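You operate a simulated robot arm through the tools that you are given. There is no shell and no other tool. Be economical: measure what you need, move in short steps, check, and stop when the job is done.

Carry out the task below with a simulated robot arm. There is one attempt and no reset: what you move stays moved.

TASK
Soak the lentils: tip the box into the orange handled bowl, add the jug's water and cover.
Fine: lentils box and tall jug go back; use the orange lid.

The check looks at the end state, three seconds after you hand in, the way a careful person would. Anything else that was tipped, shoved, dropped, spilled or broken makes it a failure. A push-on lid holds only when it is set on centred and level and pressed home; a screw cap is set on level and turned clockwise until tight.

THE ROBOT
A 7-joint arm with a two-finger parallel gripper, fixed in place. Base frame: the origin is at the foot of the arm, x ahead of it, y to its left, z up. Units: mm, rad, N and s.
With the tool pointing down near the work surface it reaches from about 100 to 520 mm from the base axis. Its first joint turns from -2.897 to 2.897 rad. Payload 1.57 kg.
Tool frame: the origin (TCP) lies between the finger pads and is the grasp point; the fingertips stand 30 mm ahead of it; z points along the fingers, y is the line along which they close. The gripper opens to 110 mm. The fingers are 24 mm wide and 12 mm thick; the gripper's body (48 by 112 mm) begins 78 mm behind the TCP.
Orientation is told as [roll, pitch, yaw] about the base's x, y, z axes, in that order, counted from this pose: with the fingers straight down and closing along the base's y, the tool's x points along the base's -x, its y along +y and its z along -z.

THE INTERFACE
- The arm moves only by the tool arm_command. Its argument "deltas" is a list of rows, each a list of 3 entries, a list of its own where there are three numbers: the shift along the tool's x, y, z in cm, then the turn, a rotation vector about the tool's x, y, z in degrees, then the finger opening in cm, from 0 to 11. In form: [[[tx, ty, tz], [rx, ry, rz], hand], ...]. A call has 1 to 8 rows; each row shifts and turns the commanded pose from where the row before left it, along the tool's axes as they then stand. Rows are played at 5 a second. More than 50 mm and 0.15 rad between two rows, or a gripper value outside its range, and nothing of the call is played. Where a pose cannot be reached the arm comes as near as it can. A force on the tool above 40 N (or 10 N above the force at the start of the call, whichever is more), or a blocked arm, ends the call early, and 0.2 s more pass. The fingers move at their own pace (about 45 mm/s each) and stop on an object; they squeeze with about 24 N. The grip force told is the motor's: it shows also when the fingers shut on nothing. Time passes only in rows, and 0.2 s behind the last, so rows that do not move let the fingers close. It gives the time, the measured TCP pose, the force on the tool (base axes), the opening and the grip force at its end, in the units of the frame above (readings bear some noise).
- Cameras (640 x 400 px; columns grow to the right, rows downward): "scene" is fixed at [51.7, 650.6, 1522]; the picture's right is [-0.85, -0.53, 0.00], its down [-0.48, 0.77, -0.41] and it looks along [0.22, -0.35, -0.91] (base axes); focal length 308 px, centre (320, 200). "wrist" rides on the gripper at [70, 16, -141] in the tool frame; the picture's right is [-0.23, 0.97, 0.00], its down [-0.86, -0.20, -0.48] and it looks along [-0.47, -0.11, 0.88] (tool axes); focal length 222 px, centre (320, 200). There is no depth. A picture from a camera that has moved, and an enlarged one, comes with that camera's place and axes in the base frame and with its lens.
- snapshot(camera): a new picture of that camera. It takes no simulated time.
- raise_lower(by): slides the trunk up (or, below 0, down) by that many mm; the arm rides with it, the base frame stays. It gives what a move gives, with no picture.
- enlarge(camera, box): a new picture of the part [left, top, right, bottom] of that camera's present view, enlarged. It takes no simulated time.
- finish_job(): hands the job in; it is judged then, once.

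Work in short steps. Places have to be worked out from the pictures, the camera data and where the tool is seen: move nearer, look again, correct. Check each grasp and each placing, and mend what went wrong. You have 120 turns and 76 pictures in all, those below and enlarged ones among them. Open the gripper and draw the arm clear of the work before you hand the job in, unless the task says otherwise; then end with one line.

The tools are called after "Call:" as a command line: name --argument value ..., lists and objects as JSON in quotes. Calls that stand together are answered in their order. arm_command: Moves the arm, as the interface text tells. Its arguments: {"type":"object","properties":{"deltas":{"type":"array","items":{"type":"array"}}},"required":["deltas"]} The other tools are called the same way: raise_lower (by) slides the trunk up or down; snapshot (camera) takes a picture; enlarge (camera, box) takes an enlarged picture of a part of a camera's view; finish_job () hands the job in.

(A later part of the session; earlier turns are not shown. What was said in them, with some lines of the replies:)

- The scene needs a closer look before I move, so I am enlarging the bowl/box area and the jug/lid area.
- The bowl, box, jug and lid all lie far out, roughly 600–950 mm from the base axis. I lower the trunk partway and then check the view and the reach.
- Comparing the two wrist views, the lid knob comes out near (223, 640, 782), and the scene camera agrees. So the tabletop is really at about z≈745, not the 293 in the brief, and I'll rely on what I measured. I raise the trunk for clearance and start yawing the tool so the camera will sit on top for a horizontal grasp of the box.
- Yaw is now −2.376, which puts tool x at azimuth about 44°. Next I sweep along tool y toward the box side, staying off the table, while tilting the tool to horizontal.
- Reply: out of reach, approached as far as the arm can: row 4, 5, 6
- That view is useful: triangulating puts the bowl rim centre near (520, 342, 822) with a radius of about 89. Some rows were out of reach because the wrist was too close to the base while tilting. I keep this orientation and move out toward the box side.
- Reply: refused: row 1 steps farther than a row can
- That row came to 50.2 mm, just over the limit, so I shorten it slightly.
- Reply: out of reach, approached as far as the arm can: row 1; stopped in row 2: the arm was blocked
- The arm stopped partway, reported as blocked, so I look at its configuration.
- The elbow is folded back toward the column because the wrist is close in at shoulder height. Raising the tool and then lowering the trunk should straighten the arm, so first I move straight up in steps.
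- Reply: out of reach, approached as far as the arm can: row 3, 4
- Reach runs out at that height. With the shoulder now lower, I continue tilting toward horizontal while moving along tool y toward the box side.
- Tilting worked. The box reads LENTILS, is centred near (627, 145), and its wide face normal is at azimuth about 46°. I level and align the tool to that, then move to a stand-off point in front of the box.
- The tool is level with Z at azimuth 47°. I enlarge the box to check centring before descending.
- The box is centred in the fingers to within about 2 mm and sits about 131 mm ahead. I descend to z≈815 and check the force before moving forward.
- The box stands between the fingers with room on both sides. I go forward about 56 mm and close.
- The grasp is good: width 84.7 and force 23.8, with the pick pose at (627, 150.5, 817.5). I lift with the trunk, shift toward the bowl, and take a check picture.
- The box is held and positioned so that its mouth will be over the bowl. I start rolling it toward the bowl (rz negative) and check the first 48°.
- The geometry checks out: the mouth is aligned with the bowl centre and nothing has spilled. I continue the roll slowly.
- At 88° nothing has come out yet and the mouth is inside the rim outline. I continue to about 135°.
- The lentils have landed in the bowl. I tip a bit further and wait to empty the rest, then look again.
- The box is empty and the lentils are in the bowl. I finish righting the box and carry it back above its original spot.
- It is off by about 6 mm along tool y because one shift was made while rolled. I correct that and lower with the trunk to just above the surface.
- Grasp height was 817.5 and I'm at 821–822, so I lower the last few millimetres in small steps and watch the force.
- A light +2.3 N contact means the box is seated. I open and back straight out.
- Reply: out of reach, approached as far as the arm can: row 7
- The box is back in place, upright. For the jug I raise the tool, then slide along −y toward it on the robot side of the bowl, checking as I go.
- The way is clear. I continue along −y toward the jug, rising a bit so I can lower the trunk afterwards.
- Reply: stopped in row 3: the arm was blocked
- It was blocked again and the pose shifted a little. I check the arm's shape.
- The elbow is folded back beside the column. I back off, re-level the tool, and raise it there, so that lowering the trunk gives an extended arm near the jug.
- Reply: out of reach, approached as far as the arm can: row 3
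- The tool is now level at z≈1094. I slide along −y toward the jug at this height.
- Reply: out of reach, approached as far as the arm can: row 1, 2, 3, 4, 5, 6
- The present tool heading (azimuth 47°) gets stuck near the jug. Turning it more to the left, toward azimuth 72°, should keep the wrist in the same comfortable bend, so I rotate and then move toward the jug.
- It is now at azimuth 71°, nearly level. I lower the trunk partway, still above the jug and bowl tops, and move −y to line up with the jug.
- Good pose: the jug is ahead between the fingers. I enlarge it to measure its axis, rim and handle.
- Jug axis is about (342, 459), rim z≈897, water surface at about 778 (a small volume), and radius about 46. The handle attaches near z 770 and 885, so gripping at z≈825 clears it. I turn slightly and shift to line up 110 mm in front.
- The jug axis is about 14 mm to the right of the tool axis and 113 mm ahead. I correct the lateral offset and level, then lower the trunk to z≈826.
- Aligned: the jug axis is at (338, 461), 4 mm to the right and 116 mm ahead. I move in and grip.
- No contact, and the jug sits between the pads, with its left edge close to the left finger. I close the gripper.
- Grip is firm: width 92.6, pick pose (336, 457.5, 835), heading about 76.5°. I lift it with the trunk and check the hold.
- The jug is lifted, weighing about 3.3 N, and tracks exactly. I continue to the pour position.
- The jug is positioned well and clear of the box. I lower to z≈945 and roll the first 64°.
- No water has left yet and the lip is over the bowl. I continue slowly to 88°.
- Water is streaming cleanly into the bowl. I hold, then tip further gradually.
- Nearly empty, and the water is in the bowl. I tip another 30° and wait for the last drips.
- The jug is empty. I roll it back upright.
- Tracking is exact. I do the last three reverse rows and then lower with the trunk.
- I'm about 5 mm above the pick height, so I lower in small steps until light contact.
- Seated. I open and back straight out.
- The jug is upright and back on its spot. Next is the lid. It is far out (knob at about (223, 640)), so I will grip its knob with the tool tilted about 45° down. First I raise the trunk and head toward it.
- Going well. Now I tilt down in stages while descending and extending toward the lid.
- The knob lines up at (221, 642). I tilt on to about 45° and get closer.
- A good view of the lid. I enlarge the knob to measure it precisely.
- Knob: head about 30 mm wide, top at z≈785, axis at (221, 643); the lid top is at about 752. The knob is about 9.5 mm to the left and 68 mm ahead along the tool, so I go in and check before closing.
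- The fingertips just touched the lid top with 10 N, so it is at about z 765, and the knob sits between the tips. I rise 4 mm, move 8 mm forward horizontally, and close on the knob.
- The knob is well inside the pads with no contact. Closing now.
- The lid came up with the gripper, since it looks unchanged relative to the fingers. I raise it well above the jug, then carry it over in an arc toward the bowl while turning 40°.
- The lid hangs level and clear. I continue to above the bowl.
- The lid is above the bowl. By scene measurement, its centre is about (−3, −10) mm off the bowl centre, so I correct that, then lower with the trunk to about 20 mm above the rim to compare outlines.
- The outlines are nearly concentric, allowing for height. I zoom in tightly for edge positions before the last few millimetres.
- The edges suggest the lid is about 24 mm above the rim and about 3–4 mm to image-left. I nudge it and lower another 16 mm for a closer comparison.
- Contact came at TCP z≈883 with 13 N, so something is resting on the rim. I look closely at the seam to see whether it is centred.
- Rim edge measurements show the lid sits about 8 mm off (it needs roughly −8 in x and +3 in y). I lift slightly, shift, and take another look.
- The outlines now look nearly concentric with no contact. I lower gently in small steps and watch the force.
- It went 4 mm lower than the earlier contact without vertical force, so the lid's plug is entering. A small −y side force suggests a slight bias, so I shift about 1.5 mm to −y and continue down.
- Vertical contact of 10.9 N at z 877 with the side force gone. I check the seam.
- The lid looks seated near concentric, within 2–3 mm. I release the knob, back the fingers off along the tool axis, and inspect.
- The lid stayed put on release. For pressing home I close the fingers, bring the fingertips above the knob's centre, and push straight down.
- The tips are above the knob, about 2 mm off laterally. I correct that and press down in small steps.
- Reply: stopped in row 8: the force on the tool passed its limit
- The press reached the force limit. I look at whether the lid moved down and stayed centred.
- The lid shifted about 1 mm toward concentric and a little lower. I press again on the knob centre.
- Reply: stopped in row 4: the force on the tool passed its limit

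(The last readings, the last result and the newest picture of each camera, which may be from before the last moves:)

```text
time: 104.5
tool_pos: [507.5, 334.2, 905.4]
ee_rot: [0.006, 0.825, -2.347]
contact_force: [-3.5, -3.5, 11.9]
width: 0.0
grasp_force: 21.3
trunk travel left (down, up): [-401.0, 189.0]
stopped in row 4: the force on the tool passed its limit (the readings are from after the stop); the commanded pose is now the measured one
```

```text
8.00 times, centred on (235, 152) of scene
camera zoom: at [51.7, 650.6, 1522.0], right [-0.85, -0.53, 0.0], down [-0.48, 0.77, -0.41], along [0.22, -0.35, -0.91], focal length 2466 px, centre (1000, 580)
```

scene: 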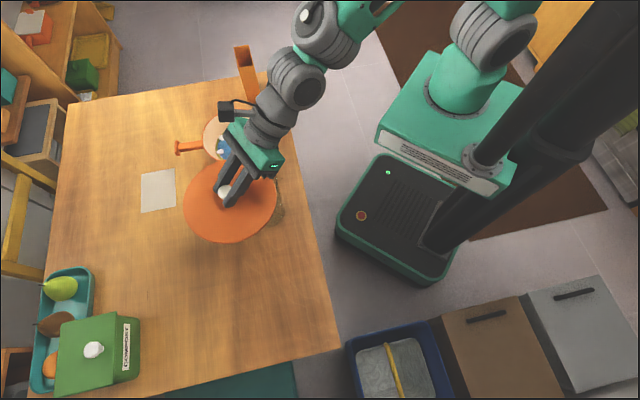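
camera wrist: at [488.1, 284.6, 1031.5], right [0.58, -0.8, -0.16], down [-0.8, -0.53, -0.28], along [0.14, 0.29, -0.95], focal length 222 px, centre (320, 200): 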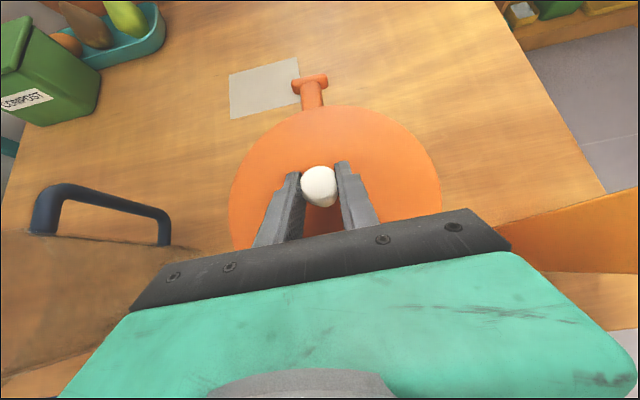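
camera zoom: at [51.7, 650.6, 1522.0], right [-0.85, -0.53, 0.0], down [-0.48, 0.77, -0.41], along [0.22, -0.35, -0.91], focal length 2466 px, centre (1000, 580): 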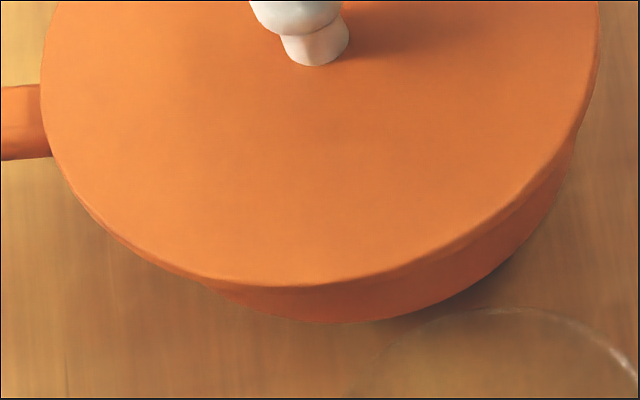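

The lid no longer moves under more than 40 N and there is no seam gap, so it is seated. I retract along the tool axis and tilt up to view the lid from the side.

Call:
arm_command --deltas '[[[0, 0, -3], [0, 0, 0], 0], [[0, 0, -4], [0, 0, 0], 0], [[0, 0, -4], [0, 0, 0], 0], [[0, 0, -4], [0, 0, 0], 0], [[0, 0, -2], [0, 5, 0], 0], [[0, 0, 0], [0, 5, 0], 0], [[0, 0, 0], [0, 5, 0], 0], [[0, 0, 0], [0, 5, 0], 0]]'

Call:
snapshot --camera "wrist"

```text
time: 106.3
tool_pos: [418.4, 246.9, 1019.0]
ee_rot: [0.009, 1.166, -2.344]
contact_force: [0.2, 0.2, 0.1]
width: 0.0
grasp_force: 21.3
trunk travel left (down, up): [-401.0, 189.0]
```

```text
7 pictures are left
camera wrist: at [357.3, 162.8, 1138.3], right [0.63, -0.75, -0.21], down [-0.69, -0.41, -0.6], along [0.36, 0.52, -0.77], focal length 222 px, centre (320, 200)
```

wrist: 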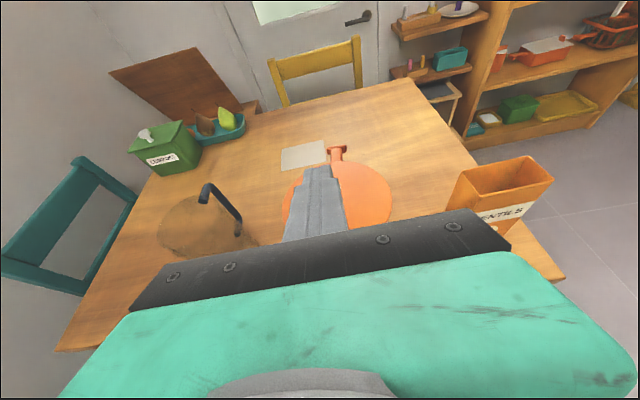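

Fingers block the view, so I open them, lower a bit, and level the camera more for a side look.

Call:
arm_command --deltas '[[[0, 0, -1], [0, 5, 0], 11], [[0, 0, -1], [0, 5, 0], 11], [[0, 0, -1], [0, 4, 0], 11], [[0, 0, 0], [0, 0, 0], 11], [[0, 0, 0], [0, 0, 0], 11], [[0, 0, 0], [0, 0, 0], 11], [[0, 0, 0], [0, 0, 0], 11]]'

Call:
raise_lower --by -110

Call:
enlarge --camera "wrist" --box '[200, 100, 440, 260]'

```text
time: 107.9
tool_pos: [399.1, 228.1, 1028.5]
ee_rot: [0.022, 1.411, -2.329]
contact_force: [0.1, -0.1, -0.6]
width: 110.0
grasp_force: 0.1
trunk travel left (down, up): [-401.0, 189.0]
```

```text
time: 109.3
tool_pos: [399.4, 226.3, 917.6]
ee_rot: [0.024, 1.411, -2.332]
contact_force: [-0.2, 0.4, 1.1]
width: 109.9
grasp_force: 0.0
trunk travel left (down, up): [-291.0, 299.0]
```

```text
2.50 times, centred on (320, 180) of wrist
camera zoom: at [318.9, 124.6, 1009.0], right [0.67, -0.71, -0.22], down [-0.57, -0.29, -0.77], along [0.48, 0.64, -0.6], focal length 555 px, centre (320, 250)
```

zoom: 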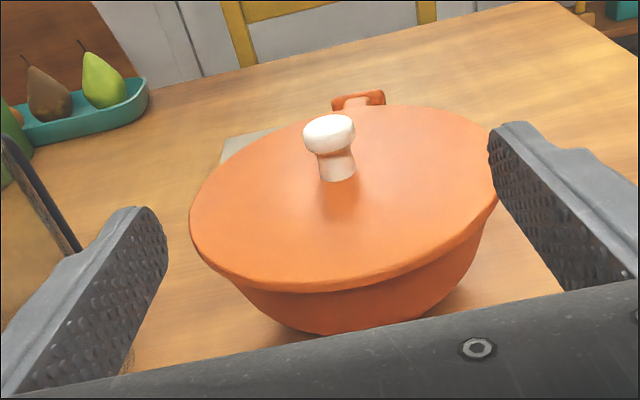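

The lid appears flush all round. I take one tight zoom of the seam to confirm it is level.

Call:
enlarge --camera "wrist" --box '[260, 160, 400, 240]'

```text
4.57 times, centred on (330, 200) of wrist
camera zoom: at [318.9, 124.6, 1009.0], right [0.67, -0.71, -0.22], down [-0.57, -0.29, -0.77], along [0.48, 0.64, -0.6], focal length 1015 px, centre (274, 200)
```

zoom: 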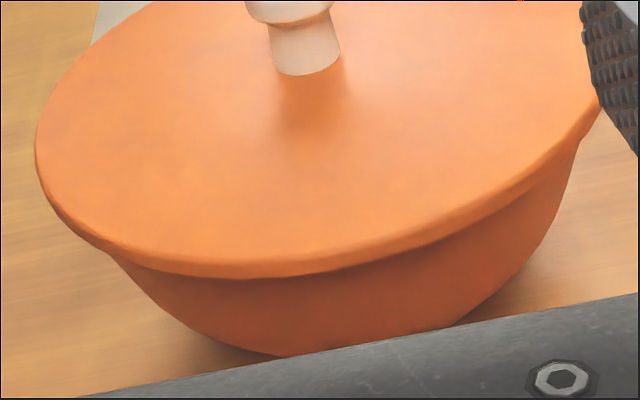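

The lid is flush and level with an even overhang. I raise the arm clear and take a final scene check.

Call:
raise_lower --by 200

Call:
snapshot --camera "scene"

```text
time: 111.5
tool_pos: [399.4, 227.4, 1117.7]
ee_rot: [0.024, 1.41, -2.331]
contact_force: [-0.1, -0.2, -0.2]
width: 110.3
grasp_force: 0.0
trunk travel left (down, up): [-491.0, 99.0]
```

```text
4 pictures are left
```

scene: 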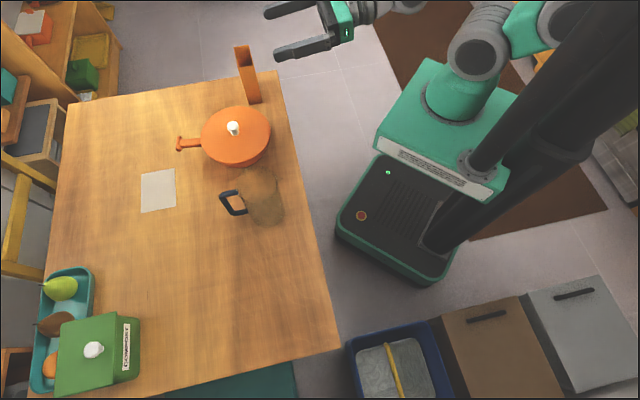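

The box and jug are upright in their original places, the bowl is covered, the gripper is open and the arm is clear. Handing in.

Call:
finish_job

```text
The job is handed in.
```

The lentils and the jug's water are in the orange handled bowl and the orange lid is pressed on flush. The box and jug are back upright where they stood, and I saw no spills, though the bowl may have moved a few millimetres during the lid fitting.
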